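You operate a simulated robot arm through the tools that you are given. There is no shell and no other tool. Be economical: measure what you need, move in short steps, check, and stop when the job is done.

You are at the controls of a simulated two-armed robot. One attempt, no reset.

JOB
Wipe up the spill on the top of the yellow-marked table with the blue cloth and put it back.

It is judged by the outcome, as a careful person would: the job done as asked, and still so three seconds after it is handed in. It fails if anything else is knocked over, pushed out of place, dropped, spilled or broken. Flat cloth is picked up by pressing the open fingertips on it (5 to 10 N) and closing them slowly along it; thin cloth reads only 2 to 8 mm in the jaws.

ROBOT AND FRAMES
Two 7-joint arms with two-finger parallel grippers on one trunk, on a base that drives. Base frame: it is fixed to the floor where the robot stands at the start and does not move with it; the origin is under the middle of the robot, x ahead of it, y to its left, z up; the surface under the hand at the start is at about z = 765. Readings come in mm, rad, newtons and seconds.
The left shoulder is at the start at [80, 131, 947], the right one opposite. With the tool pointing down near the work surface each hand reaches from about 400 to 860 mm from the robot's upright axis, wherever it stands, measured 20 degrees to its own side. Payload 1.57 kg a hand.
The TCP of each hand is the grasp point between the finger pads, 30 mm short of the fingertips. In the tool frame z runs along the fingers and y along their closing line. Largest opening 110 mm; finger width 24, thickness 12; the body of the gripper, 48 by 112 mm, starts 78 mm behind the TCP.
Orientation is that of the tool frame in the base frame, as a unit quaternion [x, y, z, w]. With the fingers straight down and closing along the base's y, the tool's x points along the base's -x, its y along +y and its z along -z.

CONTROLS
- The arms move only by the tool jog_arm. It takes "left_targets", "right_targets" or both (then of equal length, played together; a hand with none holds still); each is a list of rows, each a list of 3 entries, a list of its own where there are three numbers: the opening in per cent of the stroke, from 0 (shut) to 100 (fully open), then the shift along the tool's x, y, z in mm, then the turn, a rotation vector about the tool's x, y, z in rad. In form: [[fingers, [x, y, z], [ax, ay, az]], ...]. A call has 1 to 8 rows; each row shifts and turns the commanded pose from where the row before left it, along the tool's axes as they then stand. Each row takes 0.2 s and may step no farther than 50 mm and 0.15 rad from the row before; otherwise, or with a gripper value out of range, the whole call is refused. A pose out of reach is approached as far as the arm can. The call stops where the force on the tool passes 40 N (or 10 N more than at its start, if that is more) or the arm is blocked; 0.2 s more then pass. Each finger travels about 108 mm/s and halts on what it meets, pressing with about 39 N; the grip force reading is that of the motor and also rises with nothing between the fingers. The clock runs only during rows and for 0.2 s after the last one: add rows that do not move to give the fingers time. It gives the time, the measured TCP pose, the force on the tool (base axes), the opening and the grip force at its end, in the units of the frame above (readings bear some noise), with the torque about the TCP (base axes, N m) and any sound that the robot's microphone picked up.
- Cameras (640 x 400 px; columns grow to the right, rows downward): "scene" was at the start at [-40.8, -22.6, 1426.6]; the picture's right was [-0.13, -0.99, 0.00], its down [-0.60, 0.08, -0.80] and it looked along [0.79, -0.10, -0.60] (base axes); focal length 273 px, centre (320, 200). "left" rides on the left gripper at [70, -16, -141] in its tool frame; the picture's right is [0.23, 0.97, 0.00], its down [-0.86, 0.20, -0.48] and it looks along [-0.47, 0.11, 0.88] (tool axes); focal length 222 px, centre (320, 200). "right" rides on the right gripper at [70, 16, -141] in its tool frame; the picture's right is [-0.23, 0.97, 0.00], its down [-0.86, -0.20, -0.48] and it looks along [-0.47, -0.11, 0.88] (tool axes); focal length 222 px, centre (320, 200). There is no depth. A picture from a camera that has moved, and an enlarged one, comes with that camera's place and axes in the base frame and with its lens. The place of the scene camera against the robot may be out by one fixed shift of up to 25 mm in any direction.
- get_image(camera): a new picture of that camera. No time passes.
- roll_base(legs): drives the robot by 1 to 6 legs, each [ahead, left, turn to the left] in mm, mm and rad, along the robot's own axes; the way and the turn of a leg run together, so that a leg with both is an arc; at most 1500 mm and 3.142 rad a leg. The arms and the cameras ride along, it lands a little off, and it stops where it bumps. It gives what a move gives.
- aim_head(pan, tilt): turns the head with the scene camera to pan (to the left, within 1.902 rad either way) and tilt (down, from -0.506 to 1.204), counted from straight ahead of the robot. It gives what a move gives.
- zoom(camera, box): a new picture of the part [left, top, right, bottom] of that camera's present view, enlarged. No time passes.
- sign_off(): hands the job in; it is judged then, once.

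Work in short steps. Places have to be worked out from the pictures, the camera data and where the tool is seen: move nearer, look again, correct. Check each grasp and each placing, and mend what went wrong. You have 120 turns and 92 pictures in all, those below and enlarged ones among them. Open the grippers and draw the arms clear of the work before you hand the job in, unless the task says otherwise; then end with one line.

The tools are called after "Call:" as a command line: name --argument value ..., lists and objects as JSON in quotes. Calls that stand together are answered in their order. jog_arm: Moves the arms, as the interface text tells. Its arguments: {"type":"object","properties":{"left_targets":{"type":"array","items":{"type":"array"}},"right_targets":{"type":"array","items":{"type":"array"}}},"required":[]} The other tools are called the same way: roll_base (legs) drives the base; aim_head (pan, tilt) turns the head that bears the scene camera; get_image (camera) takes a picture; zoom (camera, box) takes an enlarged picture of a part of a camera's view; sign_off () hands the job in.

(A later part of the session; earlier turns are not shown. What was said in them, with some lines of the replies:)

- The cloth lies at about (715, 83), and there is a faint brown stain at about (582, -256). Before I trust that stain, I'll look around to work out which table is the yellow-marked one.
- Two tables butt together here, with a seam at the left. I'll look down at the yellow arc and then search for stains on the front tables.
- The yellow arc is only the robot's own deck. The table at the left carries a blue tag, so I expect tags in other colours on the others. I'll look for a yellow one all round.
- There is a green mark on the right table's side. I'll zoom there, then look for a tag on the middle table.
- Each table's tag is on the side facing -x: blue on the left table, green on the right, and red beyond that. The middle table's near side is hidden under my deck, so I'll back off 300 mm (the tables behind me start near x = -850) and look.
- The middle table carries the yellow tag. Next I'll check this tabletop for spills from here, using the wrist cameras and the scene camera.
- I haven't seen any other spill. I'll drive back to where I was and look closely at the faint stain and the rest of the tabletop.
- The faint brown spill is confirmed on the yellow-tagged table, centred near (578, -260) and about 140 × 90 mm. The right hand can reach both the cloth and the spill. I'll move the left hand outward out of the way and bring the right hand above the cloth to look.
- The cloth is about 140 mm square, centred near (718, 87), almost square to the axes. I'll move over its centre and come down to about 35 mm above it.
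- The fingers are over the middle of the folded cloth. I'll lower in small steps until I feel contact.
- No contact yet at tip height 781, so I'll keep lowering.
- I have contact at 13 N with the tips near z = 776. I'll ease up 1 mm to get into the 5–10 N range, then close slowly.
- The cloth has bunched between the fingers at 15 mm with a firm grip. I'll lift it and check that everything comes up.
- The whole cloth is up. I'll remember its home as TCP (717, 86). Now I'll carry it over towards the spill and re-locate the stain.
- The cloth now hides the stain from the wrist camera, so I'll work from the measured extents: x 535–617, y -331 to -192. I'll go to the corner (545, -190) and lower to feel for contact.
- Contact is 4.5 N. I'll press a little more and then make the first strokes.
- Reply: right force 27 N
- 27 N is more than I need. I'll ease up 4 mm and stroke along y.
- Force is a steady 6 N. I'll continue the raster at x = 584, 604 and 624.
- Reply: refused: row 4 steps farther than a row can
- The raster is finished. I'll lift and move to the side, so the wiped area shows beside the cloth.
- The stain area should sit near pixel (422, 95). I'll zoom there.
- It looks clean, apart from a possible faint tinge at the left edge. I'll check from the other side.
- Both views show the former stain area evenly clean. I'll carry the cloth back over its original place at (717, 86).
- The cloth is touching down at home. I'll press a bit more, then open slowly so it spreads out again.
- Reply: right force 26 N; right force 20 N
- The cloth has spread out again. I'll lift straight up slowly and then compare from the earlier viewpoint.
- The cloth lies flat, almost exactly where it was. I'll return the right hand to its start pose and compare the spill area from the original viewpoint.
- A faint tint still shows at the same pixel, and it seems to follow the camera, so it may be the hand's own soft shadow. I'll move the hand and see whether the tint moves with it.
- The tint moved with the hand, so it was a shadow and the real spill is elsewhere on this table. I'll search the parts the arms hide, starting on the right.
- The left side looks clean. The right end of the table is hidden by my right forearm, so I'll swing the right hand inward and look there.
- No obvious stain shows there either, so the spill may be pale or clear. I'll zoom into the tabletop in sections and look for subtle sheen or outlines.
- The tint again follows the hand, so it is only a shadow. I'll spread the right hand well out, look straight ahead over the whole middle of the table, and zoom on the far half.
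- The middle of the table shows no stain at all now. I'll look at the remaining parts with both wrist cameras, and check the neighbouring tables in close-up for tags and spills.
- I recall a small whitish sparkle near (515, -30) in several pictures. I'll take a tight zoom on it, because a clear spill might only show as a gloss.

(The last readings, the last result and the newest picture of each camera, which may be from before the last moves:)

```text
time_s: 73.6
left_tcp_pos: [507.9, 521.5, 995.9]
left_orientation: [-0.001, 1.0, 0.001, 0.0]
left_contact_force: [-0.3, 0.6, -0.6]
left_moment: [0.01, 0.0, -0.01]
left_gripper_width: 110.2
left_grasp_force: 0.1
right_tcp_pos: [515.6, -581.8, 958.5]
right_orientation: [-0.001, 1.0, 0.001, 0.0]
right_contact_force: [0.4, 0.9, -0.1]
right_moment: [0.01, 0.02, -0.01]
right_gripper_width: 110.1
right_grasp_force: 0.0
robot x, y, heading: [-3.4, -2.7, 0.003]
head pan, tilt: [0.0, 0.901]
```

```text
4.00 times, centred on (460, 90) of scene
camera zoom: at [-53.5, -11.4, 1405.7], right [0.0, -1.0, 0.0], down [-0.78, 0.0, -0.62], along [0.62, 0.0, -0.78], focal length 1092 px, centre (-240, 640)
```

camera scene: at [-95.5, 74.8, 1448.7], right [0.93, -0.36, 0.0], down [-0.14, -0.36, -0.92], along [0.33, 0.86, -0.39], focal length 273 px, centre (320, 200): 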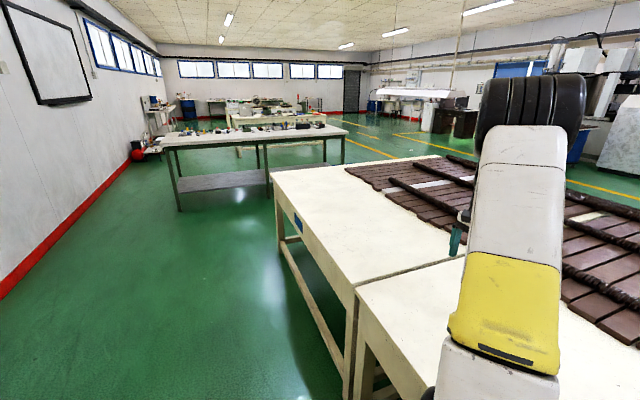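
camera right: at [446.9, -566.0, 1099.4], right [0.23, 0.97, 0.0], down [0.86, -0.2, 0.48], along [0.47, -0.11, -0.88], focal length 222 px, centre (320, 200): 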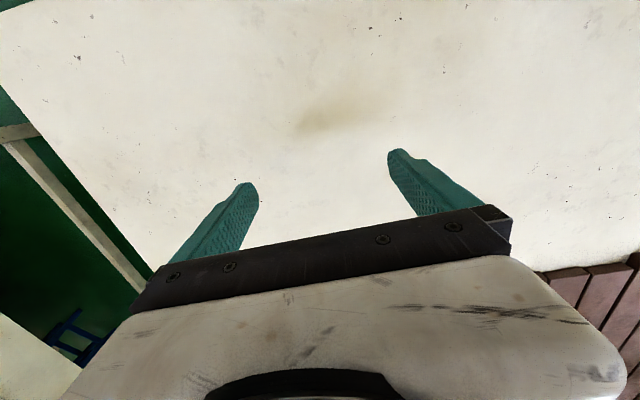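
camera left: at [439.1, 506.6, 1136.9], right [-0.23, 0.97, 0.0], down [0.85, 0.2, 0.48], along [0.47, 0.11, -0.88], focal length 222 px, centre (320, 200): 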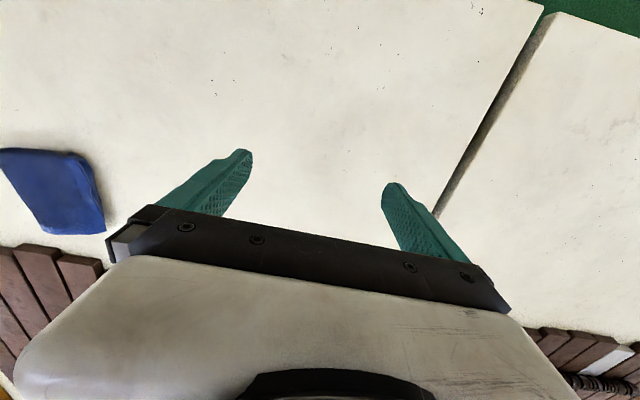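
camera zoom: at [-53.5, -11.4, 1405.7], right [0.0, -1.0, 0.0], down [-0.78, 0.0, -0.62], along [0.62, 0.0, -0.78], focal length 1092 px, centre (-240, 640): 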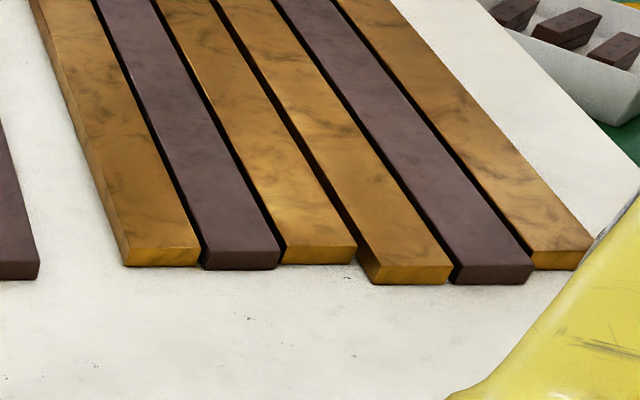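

This table's top is clean from every angle. To be sure no other table carries a yellow tag, I'll zoom in on the far-left tables and the tables behind.

Call:
aim_head --pan 1.3 --tilt 0.4

Call:
zoom --camera "scene" --box '[140, 80, 460, 280]'

Call:
aim_head --pan 1.9 --tilt 0.7

Call:
get_image --camera "scene"

Call:
aim_head --pan -1.9 --tilt 0.7

Call:
get_image --camera "scene"

```text
time_s: 75.1
left_tcp_pos: [507.3, 523.2, 995.0]
left_orientation: [-0.001, 1.0, 0.0, 0.0]
left_contact_force: [-0.3, -0.7, -0.3]
left_moment: [-0.01, 0.0, -0.01]
left_gripper_width: 109.9
left_grasp_force: 0.1
right_tcp_pos: [518.4, -581.6, 958.8]
right_orientation: [-0.001, 1.0, 0.0, 0.0]
right_contact_force: [0.4, -0.4, -0.5]
right_moment: [0.02, 0.01, 0.0]
right_gripper_width: 110.0
right_grasp_force: 0.1
robot x, y, heading: [-6.0, 1.1, 0.004]
head pan, tilt: [1.3, 0.4]
```

```text
2.00 times, centred on (300, 180) of scene
camera zoom: at [-104.2, 77.7, 1448.7], right [0.96, -0.27, 0.0], down [-0.1, -0.38, -0.92], along [0.25, 0.89, -0.39], focal length 546 px, centre (360, 240)
```

zoom: 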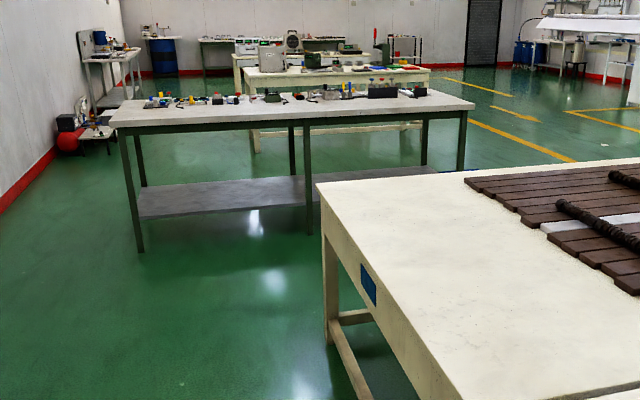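

```text
time_s: 76.1
left_tcp_pos: [507.7, 523.4, 995.4]
left_orientation: [0.0, 1.0, 0.0, 0.0]
left_contact_force: [0.0, -0.5, -0.1]
left_moment: [-0.01, 0.0, 0.01]
left_gripper_width: 109.9
left_grasp_force: 0.2
right_tcp_pos: [517.4, -581.3, 958.3]
right_orientation: [0.0, 1.0, 0.0, 0.0]
right_contact_force: [0.4, -0.6, -0.1]
right_moment: [0.0, 0.02, 0.03]
right_gripper_width: 110.1
right_grasp_force: 0.1
robot x, y, heading: [1.0, -0.3, 0.003]
head pan, tilt: [1.901, 0.7]
```

```text
28 pictures are left
camera scene: at [-156.4, 68.9, 1421.9], right [0.95, 0.32, 0.0], down [0.21, -0.61, -0.77], along [-0.25, 0.72, -0.64], focal length 273 px, centre (320, 200)
```

scene: 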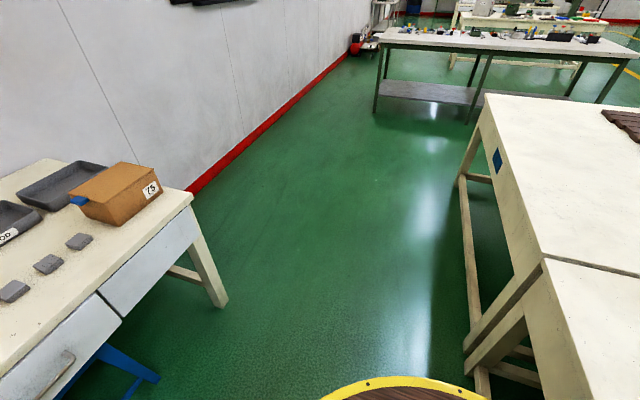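

```text
time_s: 79.2
left_tcp_pos: [508.1, 523.4, 994.9]
left_orientation: [-0.001, 1.0, 0.0, -0.001]
left_contact_force: [0.0, -0.7, -0.3]
left_moment: [0.03, -0.01, 0.01]
left_gripper_width: 110.1
left_grasp_force: 0.0
right_tcp_pos: [517.0, -581.7, 958.5]
right_orientation: [-0.001, 1.0, 0.001, 0.0]
right_contact_force: [-0.3, -0.4, -0.1]
right_moment: [-0.05, 0.0, 0.01]
right_gripper_width: 110.1
right_grasp_force: 0.1
robot x, y, heading: [2.0, 0.0, 0.004]
head pan, tilt: [-1.901, 0.7]
```

```text
27 pictures are left
camera scene: at [-156.3, -92.0, 1421.8], right [-0.95, 0.32, 0.0], down [0.21, 0.61, -0.77], along [-0.25, -0.72, -0.64], focal length 273 px, centre (320, 200)
```

scene: 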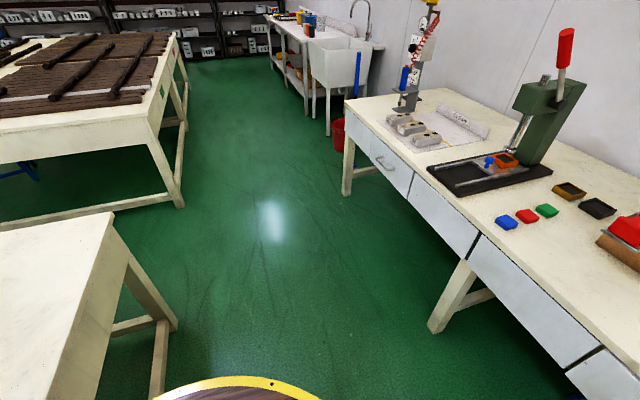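

There is no other yellow tag. To settle whether the brown tint really is a shadow, I'll look at the same place under the left hand and compare it with the right.

Call:
zoom --camera "left" --box '[200, 40, 500, 230]'

Call:
zoom --camera "right" --box '[200, 40, 500, 230]'

```text
2.11 times, centred on (350, 135) of left
camera zoom: at [439.1, 506.6, 1136.8], right [-0.23, 0.97, 0.0], down [0.85, 0.2, 0.48], along [0.47, 0.11, -0.88], focal length 468 px, centre (257, 337)
```

zoom: 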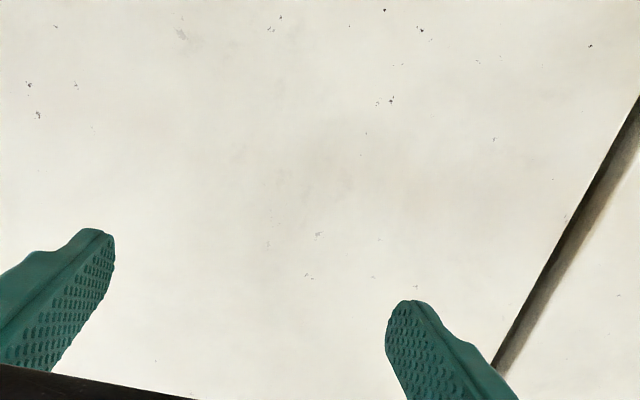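

```text
2.11 times, centred on (350, 135) of right
camera zoom: at [446.9, -566.1, 1099.4], right [0.23, 0.97, 0.0], down [0.86, -0.2, 0.48], along [0.47, -0.11, -0.88], focal length 468 px, centre (257, 337)
```

zoom: 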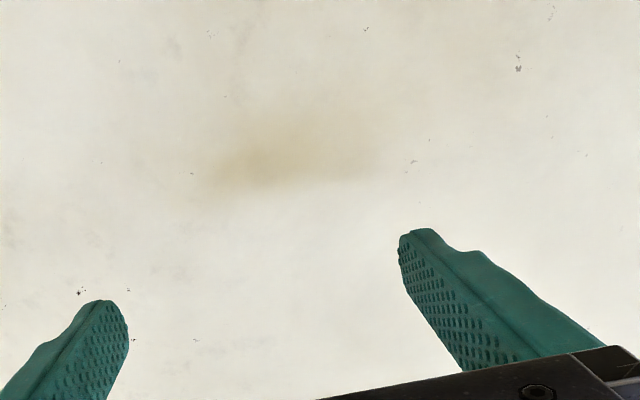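

The tint stays at a fixed place in the right camera's view, so it isn't a spill. The only area I haven't inspected closely is the far half among and behind the boards. I'll reach the right hand forward and high, pitch its camera outward, and look there.

Call:
jog_arm --right_targets '[[100, [0, 45, -14], [0, 0, 0]], [100, [0, 45, -14], [0, 0, 0]], [100, [0, 45, -14], [0, 0, 0]], [100, [0, 45, -14], [0, 0, 0]], [100, [-20, 40, -14], [0, 0, 0]], [100, [-30, 35, -14], [0, 0, 0]], [100, [-40, 25, -10], [0, 0, 0]], [100, [-40, 20, -10], [0, 0, 0]]]'

Call:
jog_arm --right_targets '[[100, [-40, 0, 0], [0, 0, 0]], [100, [-30, 0, 0], [0, 0, 0]], [100, [0, 0, 0], [0, -0.14, 0]], [100, [0, 0, 0], [0, -0.14, 0]], [100, [0, 0, 0], [0, -0.14, 0]], [100, [0, 0, 0], [0, -0.14, 0]], [100, [0, 0, 0], [0, 0, 0]]]'

Call:
get_image --camera "right"

```text
time_s: 81.0
left_tcp_pos: [507.2, 522.6, 996.1]
left_orientation: [-0.001, 1.0, 0.0, 0.0]
left_contact_force: [-0.4, 0.1, -0.3]
left_moment: [-0.02, -0.07, 0.02]
left_gripper_width: 110.0
left_grasp_force: 0.2
right_tcp_pos: [646.8, -280.2, 1062.8]
right_orientation: [0.0, 1.0, 0.0, 0.0]
right_contact_force: [-0.2, -0.3, 0.4]
right_moment: [0.05, -0.04, 0.0]
right_gripper_width: 110.0
right_grasp_force: 0.0
robot x, y, heading: [-0.3, 3.6, 0.004]
head pan, tilt: [-1.901, 0.7]
```

```text
time_s: 82.6
left_tcp_pos: [508.5, 523.4, 996.3]
left_orientation: [-0.001, 1.0, 0.0, 0.0]
left_contact_force: [0.5, -0.1, 0.6]
left_moment: [-0.03, 0.0, 0.01]
left_gripper_width: 110.2
left_grasp_force: 0.1
right_tcp_pos: [717.9, -280.9, 1061.5]
right_orientation: [-0.001, 0.961, 0.0, 0.277]
right_contact_force: [-0.1, -0.6, 0.1]
right_moment: [0.02, 0.01, -0.02]
right_gripper_width: 109.9
right_grasp_force: 0.0
robot x, y, heading: [1.4, 0.3, -0.001]
head pan, tilt: [-1.901, 0.7]
```

```text
24 pictures are left
camera right: at [582.6, -265.5, 1144.6], right [0.19, 0.97, 0.12], down [0.47, -0.2, 0.86], along [0.86, -0.11, -0.5], focal length 222 px, centre (320, 200)
```

right: 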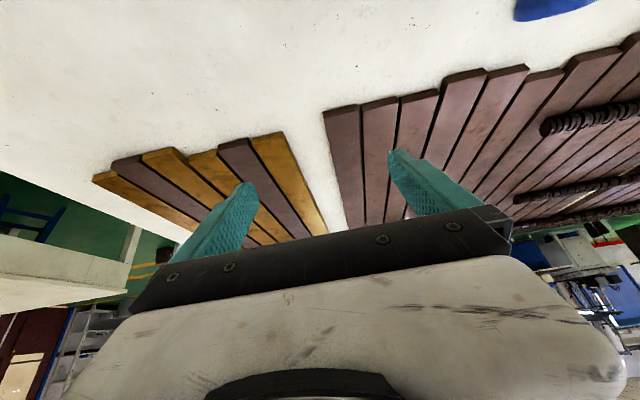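

No spill shows among the boards either. I'll back off once more to inspect the near strip, including what my deck and shoulders hide, using high zooms.

Call:
jog_arm --right_targets '[[100, [0, 0, 0], [0, 0.14, 0]], [100, [0, 0, 0], [0, 0.14, 0]], [100, [0, 0, 0], [0, 0.14, 0]], [100, [0, 0, 0], [0, 0.14, 0]], [100, [40, -30, 0], [0, 0, 0]], [100, [40, -30, 0], [0, 0, 0]], [100, [30, -40, 0], [0, 0, 0]], [100, [30, -40, 0], [0, 0, 0]]]'

Call:
roll_base --legs '[[-350, 0, 0]]'

Call:
aim_head --pan 0.0 --tilt 0.75

Call:
get_image --camera "scene"

Call:
zoom --camera "scene" --box '[200, 100, 440, 250]'

```text
time_s: 84.4
left_tcp_pos: [507.9, 524.2, 994.6]
left_orientation: [-0.002, 1.0, 0.0, 0.0]
left_contact_force: [0.4, -0.1, 0.6]
left_moment: [-0.04, 0.01, -0.04]
left_gripper_width: 110.1
left_grasp_force: 0.0
right_tcp_pos: [576.9, -420.4, 1062.6]
right_orientation: [-0.001, 1.0, 0.0, 0.0]
right_contact_force: [0.5, 0.9, 0.7]
right_moment: [0.0, 0.01, -0.04]
right_gripper_width: 110.0
right_grasp_force: 0.1
robot x, y, heading: [-4.9, -0.0, 0.001]
head pan, tilt: [-1.901, 0.7]
```

```text
time_s: 86.7
left_tcp_pos: [158.0, 524.4, 994.7]
left_orientation: [0.0, 1.0, 0.001, 0.0]
left_contact_force: [0.1, 0.5, 0.5]
left_moment: [0.01, -0.02, 0.02]
left_gripper_width: 110.0
left_grasp_force: 0.0
right_tcp_pos: [226.1, -422.2, 1062.0]
right_orientation: [-0.001, 1.0, -0.001, 0.0]
right_contact_force: [-0.3, 0.0, 1.2]
right_moment: [-0.05, -0.03, 0.01]
right_gripper_width: 109.7
right_grasp_force: 0.2
robot x, y, heading: [-350.6, 0.8, 0.0]
head pan, tilt: [-1.901, 0.7]
```

```text
time_s: 88.5
left_tcp_pos: [157.6, 522.5, 995.6]
left_orientation: [0.0, 1.0, 0.0, -0.001]
left_contact_force: [-0.6, -0.2, 0.6]
left_moment: [0.01, 0.0, -0.01]
left_gripper_width: 110.0
left_grasp_force: 0.1
right_tcp_pos: [226.2, -421.1, 1062.4]
right_orientation: [-0.001, 1.0, -0.001, -0.001]
right_contact_force: [-0.4, -0.4, 0.2]
right_moment: [0.0, -0.01, -0.03]
right_gripper_width: 110.2
right_grasp_force: 0.2
robot x, y, heading: [-350.2, -0.9, -0.001]
head pan, tilt: [0.0, 0.75]
```

```text
23 pictures are left
camera scene: at [-396.6, -11.8, 1417.6], right [0.0, -1.0, 0.0], down [-0.68, 0.0, -0.73], along [0.73, 0.0, -0.68], focal length 273 px, centre (320, 200)
```

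scene: 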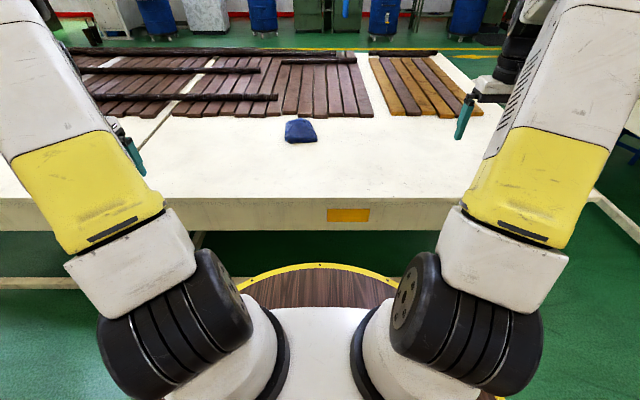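

```text
2.67 times, centred on (320, 175) of scene
camera zoom: at [-396.6, -11.8, 1417.6], right [0.0, -1.0, 0.0], down [-0.68, 0.0, -0.73], along [0.73, 0.0, -0.68], focal length 728 px, centre (320, 267)
```

zoom: 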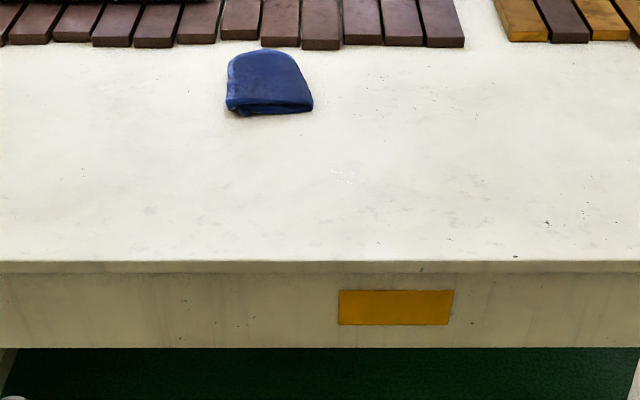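

A whitish mark shows again near (490–510, -40), consistent across several viewpoints. I'll zoom in tightly on it.

Call:
zoom --camera "scene" --box '[290, 140, 370, 190]'

```text
8.00 times, centred on (330, 165) of scene
camera zoom: at [-396.6, -11.8, 1417.6], right [0.0, -1.0, 0.0], down [-0.68, 0.0, -0.73], along [0.73, 0.0, -0.68], focal length 2184 px, centre (240, 480)
```

zoom: 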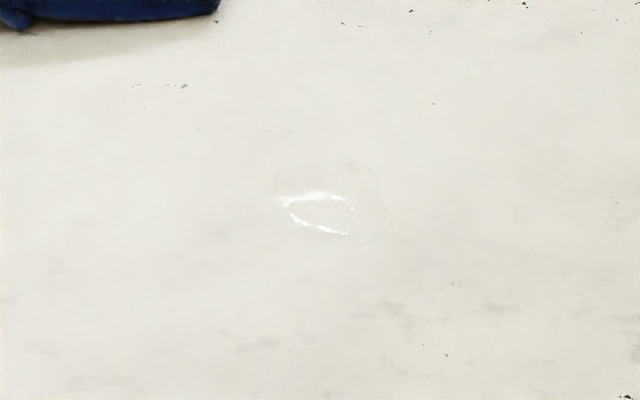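

Found it: a clear puddle with bright glints on its rim, about 60–70 mm across, around (490, -45). I'll drive back in and get a precise fix on it with the right wrist camera.

Call:
roll_base --legs '[[350, 0, 0]]'

Call:
jog_arm --right_targets '[[100, [4, 46, 10], [0, 0, 0]], [100, [4, 46, 12], [0, 0, 0]], [100, [4, 46, 15], [0, 0, 0]], [100, [4, 46, 15], [0, 0, 0]], [100, [0, 46, 15], [0, 0, 0]], [100, [0, 46, 15], [0, 0, 0]], [100, [0, 46, 10], [0, 0, 0]], [100, [0, 46, 10], [0, 0, 0]]]'

Call:
get_image --camera "right"

Call:
zoom --camera "right" --box '[200, 0, 440, 150]'

```text
time_s: 90.8
left_tcp_pos: [509.5, 524.0, 995.5]
left_orientation: [-0.001, 1.0, 0.0, 0.0]
left_contact_force: [-0.5, 1.2, 0.4]
left_moment: [-0.02, -0.06, -0.02]
left_gripper_width: 109.9
left_grasp_force: 0.1
right_tcp_pos: [578.6, -419.6, 1063.4]
right_orientation: [-0.001, 1.0, 0.0, -0.001]
right_contact_force: [0.7, 0.4, -0.1]
right_moment: [0.0, 0.0, 0.02]
right_gripper_width: 110.0
right_grasp_force: 0.1
robot x, y, heading: [-1.6, 3.8, 0.0]
head pan, tilt: [0.0, 0.75]
```

```text
time_s: 92.6
left_tcp_pos: [509.4, 523.2, 995.9]
left_orientation: [-0.002, 1.0, 0.0, 0.0]
left_contact_force: [-0.7, 0.5, 0.3]
left_moment: [-0.01, -0.01, -0.01]
left_gripper_width: 109.9
left_grasp_force: 0.0
right_tcp_pos: [562.8, -51.7, 959.4]
right_orientation: [-0.001, 1.0, 0.0, 0.001]
right_contact_force: [-1.0, -0.4, 1.3]
right_moment: [0.07, 0.0, 0.0]
right_gripper_width: 110.3
right_grasp_force: 0.0
robot x, y, heading: [1.5, -3.6, 0.006]
head pan, tilt: [0.0, 0.75]
```

```text
20 pictures are left
camera right: at [492.4, -36.3, 1100.1], right [0.23, 0.97, 0.0], down [0.86, -0.2, 0.48], along [0.47, -0.11, -0.88], focal length 222 px, centre (320, 200)
```

right: 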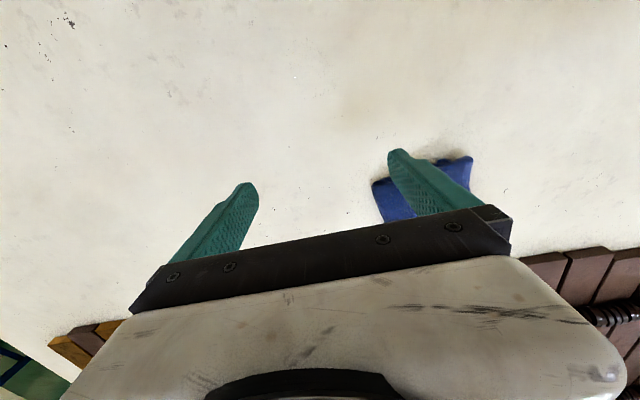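

```text
2.67 times, centred on (320, 75) of right
camera zoom: at [492.4, -36.3, 1100.1], right [0.23, 0.97, 0.0], down [0.86, -0.2, 0.48], along [0.47, -0.11, -0.88], focal length 592 px, centre (320, 533)
```

zoom: 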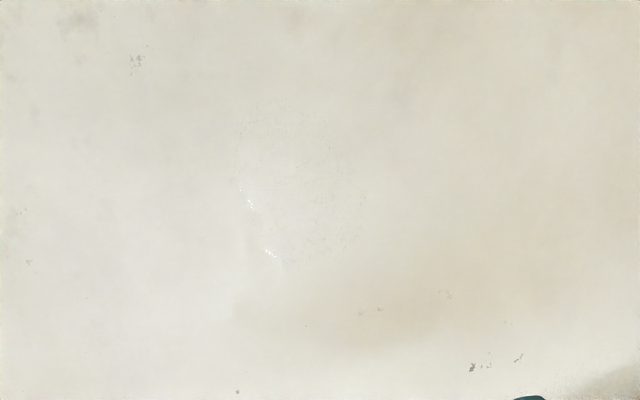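

The puddle is centred at about (482, -42) and spans x 447–517, y -75 to -9. I'll go back and pick up the cloth as before at (717, 86).

Call:
jog_arm --right_targets '[[100, [-31, 28, 0], [0, 0, 0]], [100, [-31, 28, 0], [0, 0, 0]], [90, [-31, 28, 0], [0, 0, 0]], [80, [-31, 27, 10], [0, 0, 0]], [70, [-30, 27, 20], [0, 0, 0]], [60, [0, 0, 40], [0, 0, 0]], [60, [0, 0, 40], [0, 0, 0]], [60, [0, 0, 10], [0, 0, 0]]]'

Call:
get_image --camera "right"

```text
time_s: 94.4
left_tcp_pos: [509.1, 524.7, 995.5]
left_orientation: [-0.001, 1.0, 0.0, 0.0]
left_contact_force: [0.1, 1.2, 0.6]
left_moment: [-0.02, -0.01, 0.02]
left_gripper_width: 110.0
left_grasp_force: 0.0
right_tcp_pos: [714.8, 86.5, 839.9]
right_orientation: [-0.001, 1.0, 0.0, -0.001]
right_contact_force: [0.3, -1.8, 0.0]
right_moment: [0.01, 0.0, 0.02]
right_gripper_width: 66.0
right_grasp_force: 0.1
robot x, y, heading: [0.6, 1.8, 0.002]
head pan, tilt: [0.0, 0.75]
```

```text
18 pictures are left
camera right: at [645.8, 102.0, 980.8], right [0.23, 0.97, 0.0], down [0.86, -0.2, 0.48], along [0.47, -0.11, -0.88], focal length 222 px, centre (320, 200)
```

right: 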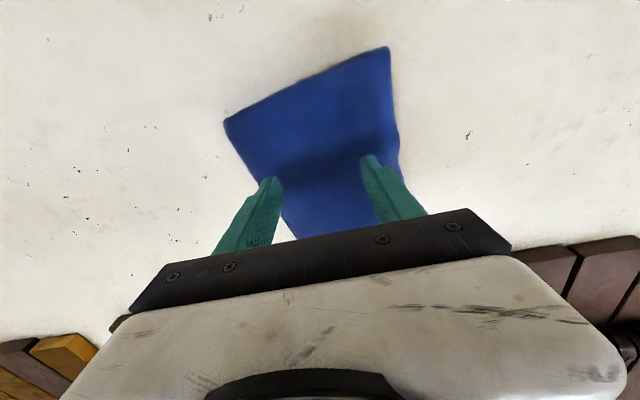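

The -y finger is near the cloth's edge, so I'll shift slightly (-8 in x, +5 in y) and lower until I feel contact.

Call:
jog_arm --right_targets '[[55, [8, 5, 10], [0, 0, 0]], [55, [0, 0, 12], [0, 0, 0]], [55, [0, 0, 6], [0, 0, 0]], [55, [0, 0, 3], [0, 0, 0]], [55, [0, 0, 1], [0, 0, 0]], [55, [0, 0, 0], [0, 0, 0]]]'

```text
time_s: 95.8
left_tcp_pos: [508.6, 523.7, 995.8]
left_orientation: [-0.001, 1.0, 0.0, 0.0]
left_contact_force: [0.0, 0.2, 0.3]
left_moment: [0.0, -0.02, 0.01]
left_gripper_width: 110.1
left_grasp_force: 0.1
right_tcp_pos: [708.4, 90.6, 809.7]
right_orientation: [0.0, 1.0, 0.0, 0.001]
right_contact_force: [-0.2, -0.5, 14.3]
right_moment: [0.21, -0.01, 0.04]
right_gripper_width: 60.5
right_grasp_force: 0.0
robot x, y, heading: [0.0, 1.7, 0.004]
head pan, tilt: [0.0, 0.75]
```

Contact is 14 N, slightly high. I'll ease up 1 mm and close slowly.

Call:
jog_arm --right_targets '[[55, [0, 0, -1], [0, 0, 0]], [48, [0, 0, 0], [0, 0, 0]], [41, [0, 0, 0], [0, 0, 0]], [34, [0, 0, 0], [0, 0, 0]], [27, [0, 0, 0], [0, 0, 0]], [20, [0, 0, 0], [0, 0, 0]], [13, [0, 0, 0], [0, 0, 0]], [6, [0, 0, 0], [0, 0, 0]]]'

Call:
jog_arm --right_targets '[[0, [0, 0, 0], [0, 0, 0]], [0, [0, 0, 0], [0, 0, 0]], [0, [0, 0, -10], [0, 0, 0]], [0, [0, 0, -20], [0, 0, 0]], [0, [0, 0, -30], [0, 0, 0]], [0, [0, 0, -40], [0, 0, 0]], [0, [0, 0, 0], [0, 0, 0]]]'

Call:
get_image --camera "right"

```text
time_s: 97.6
left_tcp_pos: [509.0, 524.3, 995.1]
left_orientation: [-0.001, 1.0, 0.0, 0.0]
left_contact_force: [-0.2, -0.1, -0.7]
left_moment: [0.0, -0.02, -0.02]
left_gripper_width: 110.1
left_grasp_force: 0.1
right_tcp_pos: [706.1, 92.3, 809.5]
right_orientation: [-0.001, 1.0, 0.0, 0.0]
right_contact_force: [-0.8, 1.1, 11.6]
right_moment: [0.11, -0.04, -0.05]
right_gripper_width: 14.9
right_grasp_force: 31.0
robot x, y, heading: [-2.7, -1.8, 0.001]
head pan, tilt: [0.0, 0.75]
```

```text
time_s: 99.2
left_tcp_pos: [508.9, 523.4, 995.8]
left_orientation: [-0.001, 1.0, -0.001, -0.001]
left_contact_force: [-0.4, 0.3, -0.3]
left_moment: [-0.02, 0.02, -0.01]
left_gripper_width: 110.1
left_grasp_force: 0.0
right_tcp_pos: [707.4, 91.4, 909.3]
right_orientation: [-0.001, 1.0, 0.0, 0.0]
right_contact_force: [0.3, 0.7, -0.3]
right_moment: [0.03, 0.03, -0.02]
right_gripper_width: 14.2
right_grasp_force: 30.3
robot x, y, heading: [-3.2, -0.6, 0.003]
head pan, tilt: [0.0, 0.75]
```

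```text
17 pictures are left
camera right: at [638.6, 106.3, 1050.3], right [0.23, 0.97, 0.0], down [0.86, -0.2, 0.48], along [0.47, -0.11, -0.88], focal length 222 px, centre (320, 200)
```

right: 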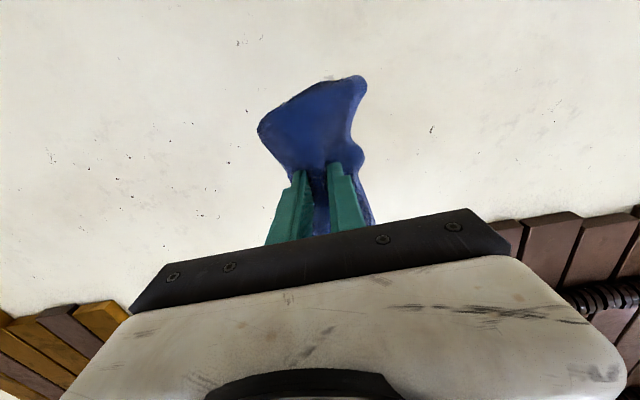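

The cloth is held. Its home for this grasp is TCP (707, 92). I'll move to just past the puddle's far-left corner at about (528, 8) and lower to light contact.

Call:
jog_arm --right_targets '[[0, [36, -17, 0], [0, 0, 0]], [0, [36, -17, 0], [0, 0, 0]], [0, [36, -17, 0], [0, 0, 0]], [0, [36, -17, 0], [0, 0, 0]], [0, [35, -16, 0], [0, 0, 0]], [0, [0, 0, 40], [0, 0, 0]], [0, [0, 0, 35], [0, 0, 0]], [0, [0, 0, 15], [0, 0, 0]]]'

Call:
jog_arm --right_targets '[[0, [0, 0, 3], [0, 0, 0]], [0, [0, 0, 2], [0, 0, 0]]]'

```text
time_s: 101.0
left_tcp_pos: [509.5, 522.9, 995.9]
left_orientation: [-0.001, 1.0, 0.0, 0.0]
left_contact_force: [0.4, -0.5, -0.1]
left_moment: [0.03, 0.01, 0.01]
left_gripper_width: 109.7
left_grasp_force: 0.1
right_tcp_pos: [528.2, 4.8, 819.5]
right_orientation: [-0.001, 1.0, 0.001, 0.0]
right_contact_force: [-0.9, 0.3, 1.5]
right_moment: [0.05, -0.04, -0.03]
right_gripper_width: 14.4
right_grasp_force: 30.3
robot x, y, heading: [0.1, -1.7, 0.003]
head pan, tilt: [0.0, 0.75]
```

```text
time_s: 101.6
left_tcp_pos: [508.3, 524.5, 995.4]
left_orientation: [0.0, 1.0, 0.0, 0.0]
left_contact_force: [0.3, 0.5, 0.3]
left_moment: [0.01, 0.0, 0.0]
left_gripper_width: 110.0
left_grasp_force: 0.0
right_tcp_pos: [529.4, 8.2, 814.2]
right_orientation: [-0.001, 1.0, 0.001, 0.002]
right_contact_force: [-0.4, -0.7, 5.9]
right_moment: [0.0, 0.03, -0.01]
right_gripper_width: 14.3
right_grasp_force: 30.6
robot x, y, heading: [2.7, 1.4, 0.005]
head pan, tilt: [0.0, 0.75]
```

Light contact at 6 N. I'll press 2 mm more and raster over the puddle along y, stepping towards the robot.

Call:
jog_arm --right_targets '[[0, [0, 0, 2], [0, 0, 0]], [0, [0, -25, 0], [0, 0, 0]], [0, [0, -25, 0], [0, 0, 0]], [0, [0, -25, 0], [0, 0, 0]], [0, [0, -25, 0], [0, 0, 0]], [0, [15, 0, 0], [0, 0, 0]]]'

Call:
jog_arm --right_targets '[[0, [0, 25, 0], [0, 0, 0]], [0, [0, 25, 0], [0, 0, 0]], [0, [0, 25, 0], [0, 0, 0]], [0, [0, 25, 0], [0, 0, 0]], [0, [15, 0, 0], [0, 0, 0]]]'

Call:
jog_arm --right_targets '[[0, [0, -25, 0], [0, 0, 0]], [0, [0, -25, 0], [0, 0, 0]], [0, [0, -25, 0], [0, 0, 0]], [0, [0, -25, 0], [0, 0, 0]], [0, [15, 0, 0], [0, 0, 0]]]'

Call:
jog_arm --right_targets '[[0, [0, 25, 0], [0, 0, 0]], [0, [0, 25, 0], [0, 0, 0]], [0, [0, 25, 0], [0, 0, 0]], [0, [0, 25, 0], [0, 0, 0]], [0, [15, 0, 0], [0, 0, 0]]]'

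Call:
jog_arm --right_targets '[[0, [0, -25, 0], [0, 0, 0]], [0, [0, -25, 0], [0, 0, 0]], [0, [0, -25, 0], [0, 0, 0]], [0, [0, -25, 0], [0, 0, 0]], [0, [15, 0, 0], [0, 0, 0]]]'

Call:
jog_arm --right_targets '[[0, [0, 25, 0], [0, 0, 0]], [0, [0, 25, 0], [0, 0, 0]], [0, [0, 25, 0], [0, 0, 0]], [0, [0, 25, 0], [0, 0, 0]], [0, [15, 0, 0], [0, 0, 0]]]'

Call:
jog_arm --right_targets '[[0, [0, -25, 0], [0, 0, 0]], [0, [0, -25, 0], [0, 0, 0]], [0, [0, -25, 0], [0, 0, 0]], [0, [0, -25, 0], [0, 0, 0]]]'

```text
time_s: 103.0
left_tcp_pos: [509.4, 524.4, 994.2]
left_orientation: [0.0, 1.0, -0.001, 0.0]
left_contact_force: [0.4, 0.0, -0.2]
left_moment: [-0.01, 0.02, 0.01]
left_gripper_width: 110.0
left_grasp_force: 0.0
right_tcp_pos: [513.4, -92.6, 812.5]
right_orientation: [-0.001, 1.0, 0.0, 0.0]
right_contact_force: [2.1, 0.4, 8.7]
right_moment: [0.05, -0.11, 0.0]
right_gripper_width: 14.4
right_grasp_force: 30.4
robot x, y, heading: [0.1, -0.5, 0.007]
head pan, tilt: [0.0, 0.75]
```

```text
time_s: 104.2
left_tcp_pos: [509.2, 523.7, 995.5]
left_orientation: [-0.001, 1.0, 0.0, -0.001]
left_contact_force: [-0.4, -0.3, -0.1]
left_moment: [0.0, -0.01, -0.02]
left_gripper_width: 109.9
left_grasp_force: 0.0
right_tcp_pos: [498.6, 8.2, 812.7]
right_orientation: [-0.001, 1.0, 0.0, 0.001]
right_contact_force: [3.4, 0.8, 7.7]
right_moment: [0.02, -0.1, 0.0]
right_gripper_width: 14.2
right_grasp_force: 29.9
robot x, y, heading: [1.3, 0.5, 0.003]
head pan, tilt: [0.0, 0.75]
```

```text
time_s: 105.4
left_tcp_pos: [509.3, 523.5, 995.2]
left_orientation: [-0.002, 1.0, 0.002, 0.0]
left_contact_force: [0.1, 0.4, -0.8]
left_moment: [-0.01, 0.01, -0.02]
left_gripper_width: 110.0
left_grasp_force: 0.1
right_tcp_pos: [483.3, -94.1, 810.7]
right_orientation: [-0.001, 1.0, 0.0, 0.0]
right_contact_force: [2.8, -0.4, 7.1]
right_moment: [0.03, -0.09, -0.01]
right_gripper_width: 14.1
right_grasp_force: 30.6
robot x, y, heading: [-0.5, -0.2, 0.005]
head pan, tilt: [0.0, 0.75]
```

```text
time_s: 106.6
left_tcp_pos: [508.2, 523.7, 994.6]
left_orientation: [-0.001, 1.0, 0.0, 0.0]
left_contact_force: [0.6, -0.1, -0.2]
left_moment: [0.0, 0.03, 0.01]
left_gripper_width: 110.1
left_grasp_force: 0.1
right_tcp_pos: [469.1, 8.3, 811.8]
right_orientation: [-0.001, 1.0, 0.0, 0.001]
right_contact_force: [2.3, -0.2, 7.2]
right_moment: [0.09, -0.07, 0.01]
right_gripper_width: 14.1
right_grasp_force: 29.9
robot x, y, heading: [0.1, -2.1, 0.0]
head pan, tilt: [0.0, 0.75]
```

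```text
time_s: 107.8
left_tcp_pos: [510.5, 524.8, 994.9]
left_orientation: [-0.001, 1.0, 0.001, 0.0]
left_contact_force: [0.3, 0.0, -0.4]
left_moment: [0.01, 0.0, -0.01]
left_gripper_width: 110.2
left_grasp_force: 0.1
right_tcp_pos: [455.3, -92.8, 812.2]
right_orientation: [-0.002, 1.0, 0.0, 0.0]
right_contact_force: [3.0, 0.0, 7.4]
right_moment: [0.04, -0.12, -0.02]
right_gripper_width: 14.0
right_grasp_force: 30.7
robot x, y, heading: [-0.3, 0.2, 0.002]
head pan, tilt: [0.0, 0.75]
```

```text
time_s: 109.0
left_tcp_pos: [510.0, 524.4, 995.6]
left_orientation: [0.0, 1.0, 0.0, 0.0]
left_contact_force: [0.4, 0.3, -0.2]
left_moment: [0.01, 0.02, 0.03]
left_gripper_width: 109.9
left_grasp_force: 0.1
right_tcp_pos: [439.1, 8.6, 812.1]
right_orientation: [-0.001, 1.0, -0.001, 0.001]
right_contact_force: [2.6, 0.2, 7.0]
right_moment: [0.04, -0.1, -0.04]
right_gripper_width: 14.4
right_grasp_force: 30.6
robot x, y, heading: [-1.6, 2.2, 0.004]
head pan, tilt: [0.0, 0.75]
```

```text
time_s: 110.0
left_tcp_pos: [509.2, 524.1, 995.3]
left_orientation: [0.0, 1.0, -0.001, 0.0]
left_contact_force: [-0.6, 0.2, -0.2]
left_moment: [-0.02, -0.01, 0.0]
left_gripper_width: 110.3
left_grasp_force: 0.0
right_tcp_pos: [438.3, -92.0, 812.7]
right_orientation: [-0.001, 1.0, 0.0, 0.0]
right_contact_force: [-0.1, 1.4, 6.1]
right_moment: [0.04, -0.06, -0.01]
right_gripper_width: 14.3
right_grasp_force: 30.4
robot x, y, heading: [3.7, 0.9, 0.0]
head pan, tilt: [0.0, 0.75]
```

The raster held a steady 7–9 N throughout. I'll lift, move aside and check the puddle area.

Call:
jog_arm --right_targets '[[0, [0, 0, -25], [0, 0, 0]], [0, [0, 0, -45], [0, 0, 0]], [0, [-20, -20, -40], [0, 0, 0]], [0, [-35, -25, -20], [0, 0, 0]], [0, [-35, -30, 0], [0, 0, 0]], [0, [-30, -35, 0], [0, 0, 0]], [0, [0, 0, 0], [0, 0, 0]]]'

Call:
zoom --camera "scene" --box '[280, 190, 400, 265]'

Call:
zoom --camera "right" --box '[300, 0, 540, 150]'

```text
time_s: 111.6
left_tcp_pos: [509.6, 524.0, 994.8]
left_orientation: [0.0, 1.0, 0.0, -0.001]
left_contact_force: [0.3, -0.1, 0.4]
left_moment: [0.02, 0.01, 0.02]
left_gripper_width: 110.1
left_grasp_force: 0.1
right_tcp_pos: [559.4, -203.5, 942.4]
right_orientation: [-0.001, 1.0, 0.0, 0.0]
right_contact_force: [0.2, 1.0, -0.3]
right_moment: [0.04, 0.01, -0.01]
right_gripper_width: 14.3
right_grasp_force: 30.6
robot x, y, heading: [-0.1, -3.8, 0.009]
head pan, tilt: [0.0, 0.75]
```

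```text
5.33 times, centred on (340, 228) of scene
camera zoom: at [-44.4, -11.2, 1417.6], right [0.0, -1.0, 0.0], down [-0.68, 0.0, -0.73], along [0.73, 0.0, -0.68], focal length 1456 px, centre (213, 53)
```

zoom: 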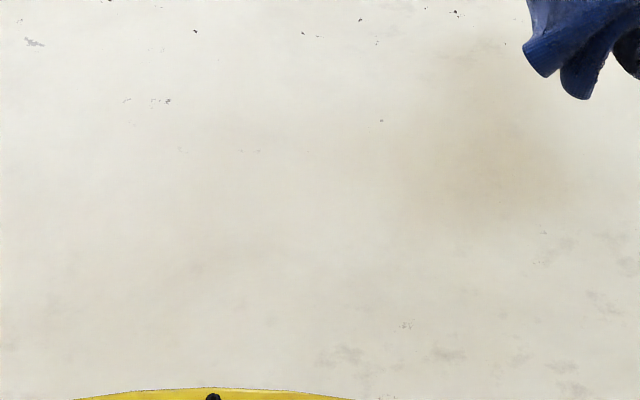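

```text
2.67 times, centred on (420, 75) of right
camera zoom: at [489.3, -187.4, 1083.1], right [0.23, 0.97, 0.0], down [0.86, -0.2, 0.48], along [0.47, -0.11, -0.88], focal length 592 px, centre (53, 533)
```

zoom: 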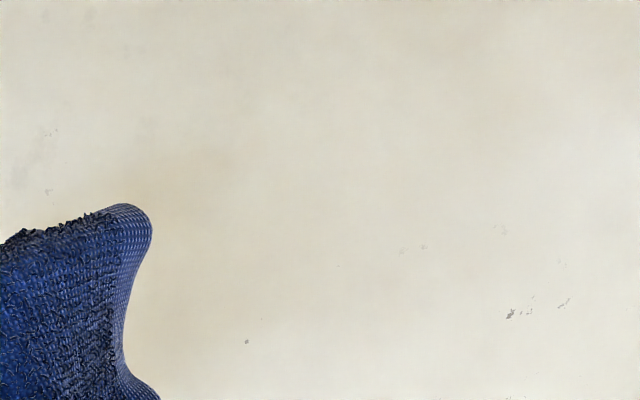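

The rim and glints are gone, and the same spot between the known specks is clean. I'll carry the cloth back to its home at (707, 92).

Call:
jog_arm --right_targets '[[0, [-21, 42, 0], [0, 0, 0]], [0, [-21, 42, 0], [0, 0, 0]], [0, [-21, 42, 0], [0, 0, 0]], [0, [-21, 42, 0], [0, 0, 0]], [0, [-21, 42, 0], [0, 0, 0]], [0, [-21, 42, 0], [0, 0, 0]], [0, [-22, 43, 0], [0, 0, 0]], [0, [0, 0, 30], [0, 0, 0]]]'

Call:
jog_arm --right_targets '[[0, [0, 0, 40], [0, 0, 0]], [0, [0, 0, 40], [0, 0, 0]], [0, [0, 0, 14], [0, 0, 0]], [0, [0, 0, 5], [0, 0, 0]], [0, [0, 0, 3], [0, 0, 0]], [0, [0, 0, 0], [0, 0, 0]]]'

```text
time_s: 113.4
left_tcp_pos: [510.1, 524.2, 996.0]
left_orientation: [-0.001, 1.0, 0.001, 0.0]
left_contact_force: [-0.2, -1.5, -0.4]
left_moment: [-0.02, -0.03, 0.0]
left_gripper_width: 110.1
left_grasp_force: 0.1
right_tcp_pos: [707.4, 92.3, 912.1]
right_orientation: [0.0, 1.0, 0.0, 0.0]
right_contact_force: [0.5, 0.1, -0.5]
right_moment: [0.06, -0.03, -0.04]
right_gripper_width: 14.1
right_grasp_force: 30.4
robot x, y, heading: [-2.6, 1.0, 0.002]
head pan, tilt: [0.0, 0.75]
```

```text
time_s: 114.8
left_tcp_pos: [507.8, 522.6, 995.1]
left_orientation: [-0.001, 1.0, 0.0, 0.0]
left_contact_force: [0.5, 0.2, -0.1]
left_moment: [0.0, -0.01, 0.02]
left_gripper_width: 109.8
left_grasp_force: 0.0
right_tcp_pos: [707.9, 92.9, 812.8]
right_orientation: [0.0, 1.0, 0.0, 0.002]
right_contact_force: [-2.7, 0.7, 31.1]
right_moment: [-0.05, -0.03, -0.04]
right_gripper_width: 14.0
right_grasp_force: 30.7
robot x, y, heading: [-0.4, -1.5, 0.002]
head pan, tilt: [0.0, 0.75]
```

The cloth is pressed on the table at home. I'll open slowly to spread it, then lift away.

Call:
jog_arm --right_targets '[[18, [0, 0, -1], [0, 0, 0]], [25, [0, 0, 0], [0, 0, 0]], [32, [0, 0, 0], [0, 0, 0]], [39, [0, 0, 0], [0, 0, 0]], [46, [0, 0, 0], [0, 0, 0]], [53, [0, 0, 0], [0, 0, 0]], [58, [0, 0, 0], [0, 0, 0]], [58, [0, 0, 0], [0, 0, 0]]]'

Call:
jog_arm --right_targets '[[58, [0, 0, -3], [0, 0, 0]], [58, [0, 0, -10], [0, 0, 0]], [58, [0, 0, -20], [0, 0, 0]], [58, [0, 0, -30], [0, 0, 0]], [58, [0, 0, -40], [0, 0, 0]], [80, [20, -15, -40], [0, 0, 0]], [100, [27, -19, -5], [0, 0, 0]], [100, [0, 0, 0], [0, 0, 0]]]'

Call:
get_image --camera "right"

Call:
zoom --camera "scene" --box '[200, 120, 400, 245]'

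```text
time_s: 116.6
left_tcp_pos: [508.0, 523.8, 995.1]
left_orientation: [-0.002, 1.0, 0.0, 0.0]
left_contact_force: [0.5, 0.9, -0.1]
left_moment: [-0.01, -0.01, 0.01]
left_gripper_width: 109.9
left_grasp_force: 0.1
right_tcp_pos: [706.7, 91.4, 810.1]
right_orientation: [0.0, 1.0, 0.0, 0.0]
right_contact_force: [-1.2, -1.0, 6.3]
right_moment: [0.07, 0.02, 0.03]
right_gripper_width: 60.7
right_grasp_force: 0.0
robot x, y, heading: [2.8, 1.7, -0.0]
head pan, tilt: [0.0, 0.75]
```

```text
time_s: 118.4
left_tcp_pos: [510.5, 524.6, 994.8]
left_orientation: [-0.001, 1.0, 0.0, 0.0]
left_contact_force: [-0.2, 0.8, -1.1]
left_moment: [0.02, -0.03, -0.02]
left_gripper_width: 109.9
left_grasp_force: 0.1
right_tcp_pos: [658.8, 58.3, 959.8]
right_orientation: [-0.001, 1.0, 0.0, 0.0]
right_contact_force: [0.3, 0.3, -0.4]
right_moment: [0.0, 0.02, 0.0]
right_gripper_width: 110.1
right_grasp_force: 0.0
robot x, y, heading: [2.0, 0.0, 0.002]
head pan, tilt: [0.0, 0.75]
```

```text
14 pictures are left
camera right: at [589.9, 74.0, 1100.2], right [0.23, 0.97, 0.0], down [0.86, -0.2, 0.48], along [0.47, -0.11, -0.88], focal length 222 px, centre (320, 200)
```

right: 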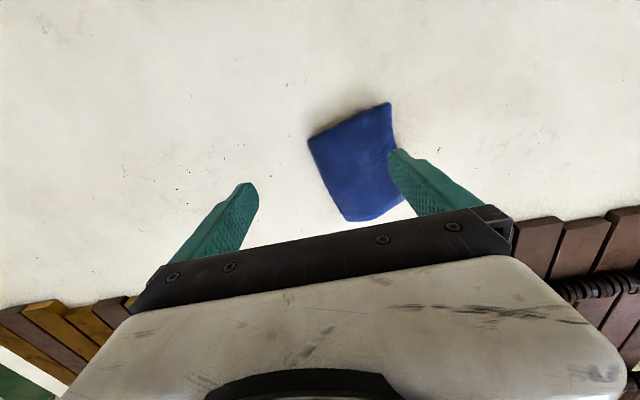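

```text
3.20 times, centred on (300, 182) of scene
camera zoom: at [-44.3, -11.2, 1417.6], right [0.0, -1.0, 0.0], down [-0.68, 0.0, -0.73], along [0.73, 0.0, -0.68], focal length 874 px, centre (384, 256)
```

zoom: 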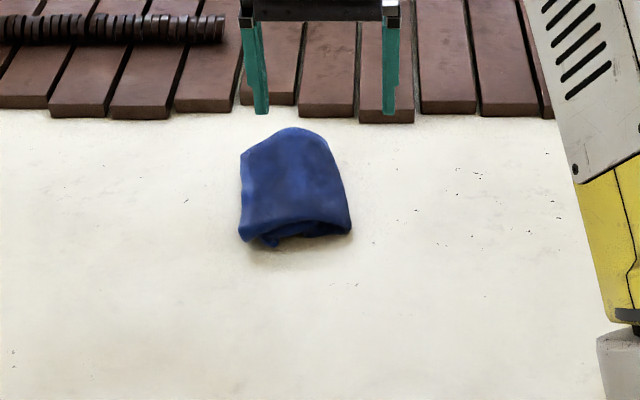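

The cloth lies flat at its place, within about 10 mm of where it started. I'll draw the right hand clear and take one last look at the wiped spot.

Call:
jog_arm --right_targets '[[100, [8, -45, 0], [0, 0, 0]], [100, [8, -45, 0], [0, 0, 0]], [100, [8, -45, 0], [0, 0, 0]], [100, [8, -45, 0], [0, 0, 0]], [100, [8, -45, 0], [0, 0, 0]], [100, [8, -45, 0], [0, 0, 0]], [100, [8, -45, 0], [0, 0, 0]], [100, [8, -45, 0], [0, 0, 0]]]'

Call:
zoom --camera "scene" --box '[270, 165, 430, 265]'

Call:
get_image --camera "scene"

```text
time_s: 120.2
left_tcp_pos: [510.1, 524.5, 995.7]
left_orientation: [-0.001, 1.0, 0.0, 0.0]
left_contact_force: [0.0, 0.3, -0.1]
left_moment: [-0.03, 0.0, 0.03]
left_gripper_width: 110.3
left_grasp_force: 0.1
right_tcp_pos: [596.1, -300.6, 958.4]
right_orientation: [-0.001, 1.0, 0.0, 0.0]
right_contact_force: [0.2, 0.6, -0.3]
right_moment: [-0.07, 0.01, -0.03]
right_gripper_width: 110.1
right_grasp_force: 0.1
robot x, y, heading: [-2.2, -1.4, 0.002]
head pan, tilt: [0.0, 0.75]
```

```text
4.00 times, centred on (350, 215) of scene
camera zoom: at [-44.2, -10.9, 1417.6], right [0.0, -1.0, 0.0], down [-0.68, 0.0, -0.73], along [0.73, 0.0, -0.68], focal length 1092 px, centre (200, 140)
```

zoom: 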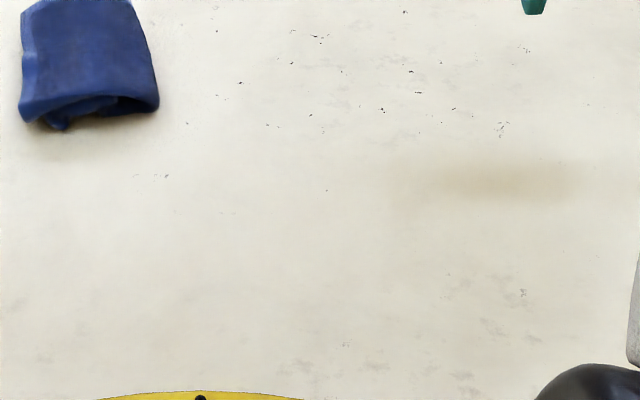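

```text
11 pictures are left
camera scene: at [-44.2, -10.9, 1417.6], right [0.0, -1.0, 0.0], down [-0.68, 0.0, -0.73], along [0.73, 0.0, -0.68], focal length 273 px, centre (320, 200)
```

scene: 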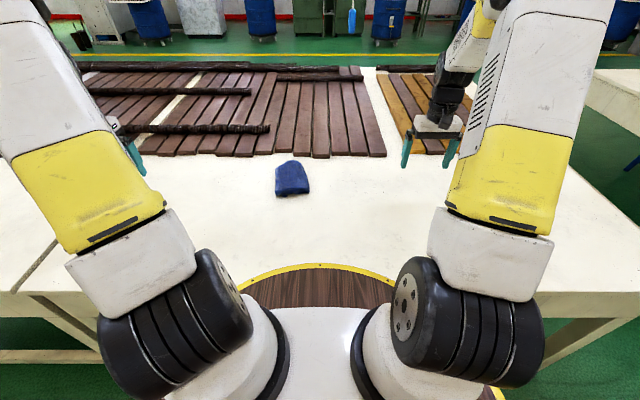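

The puddle is gone; the only tint left is the right hand's shadow. The cloth is back, both grippers are open and clear, and nothing else has moved, so I'm handing in.

Call:
sign_off

```text
The job is handed in.
```

I wiped up the clear spill on the yellow-tagged table and put the blue cloth back flat, about 10 mm from where it was; I first wiped a patch of the same table that was only the hand's shadow.
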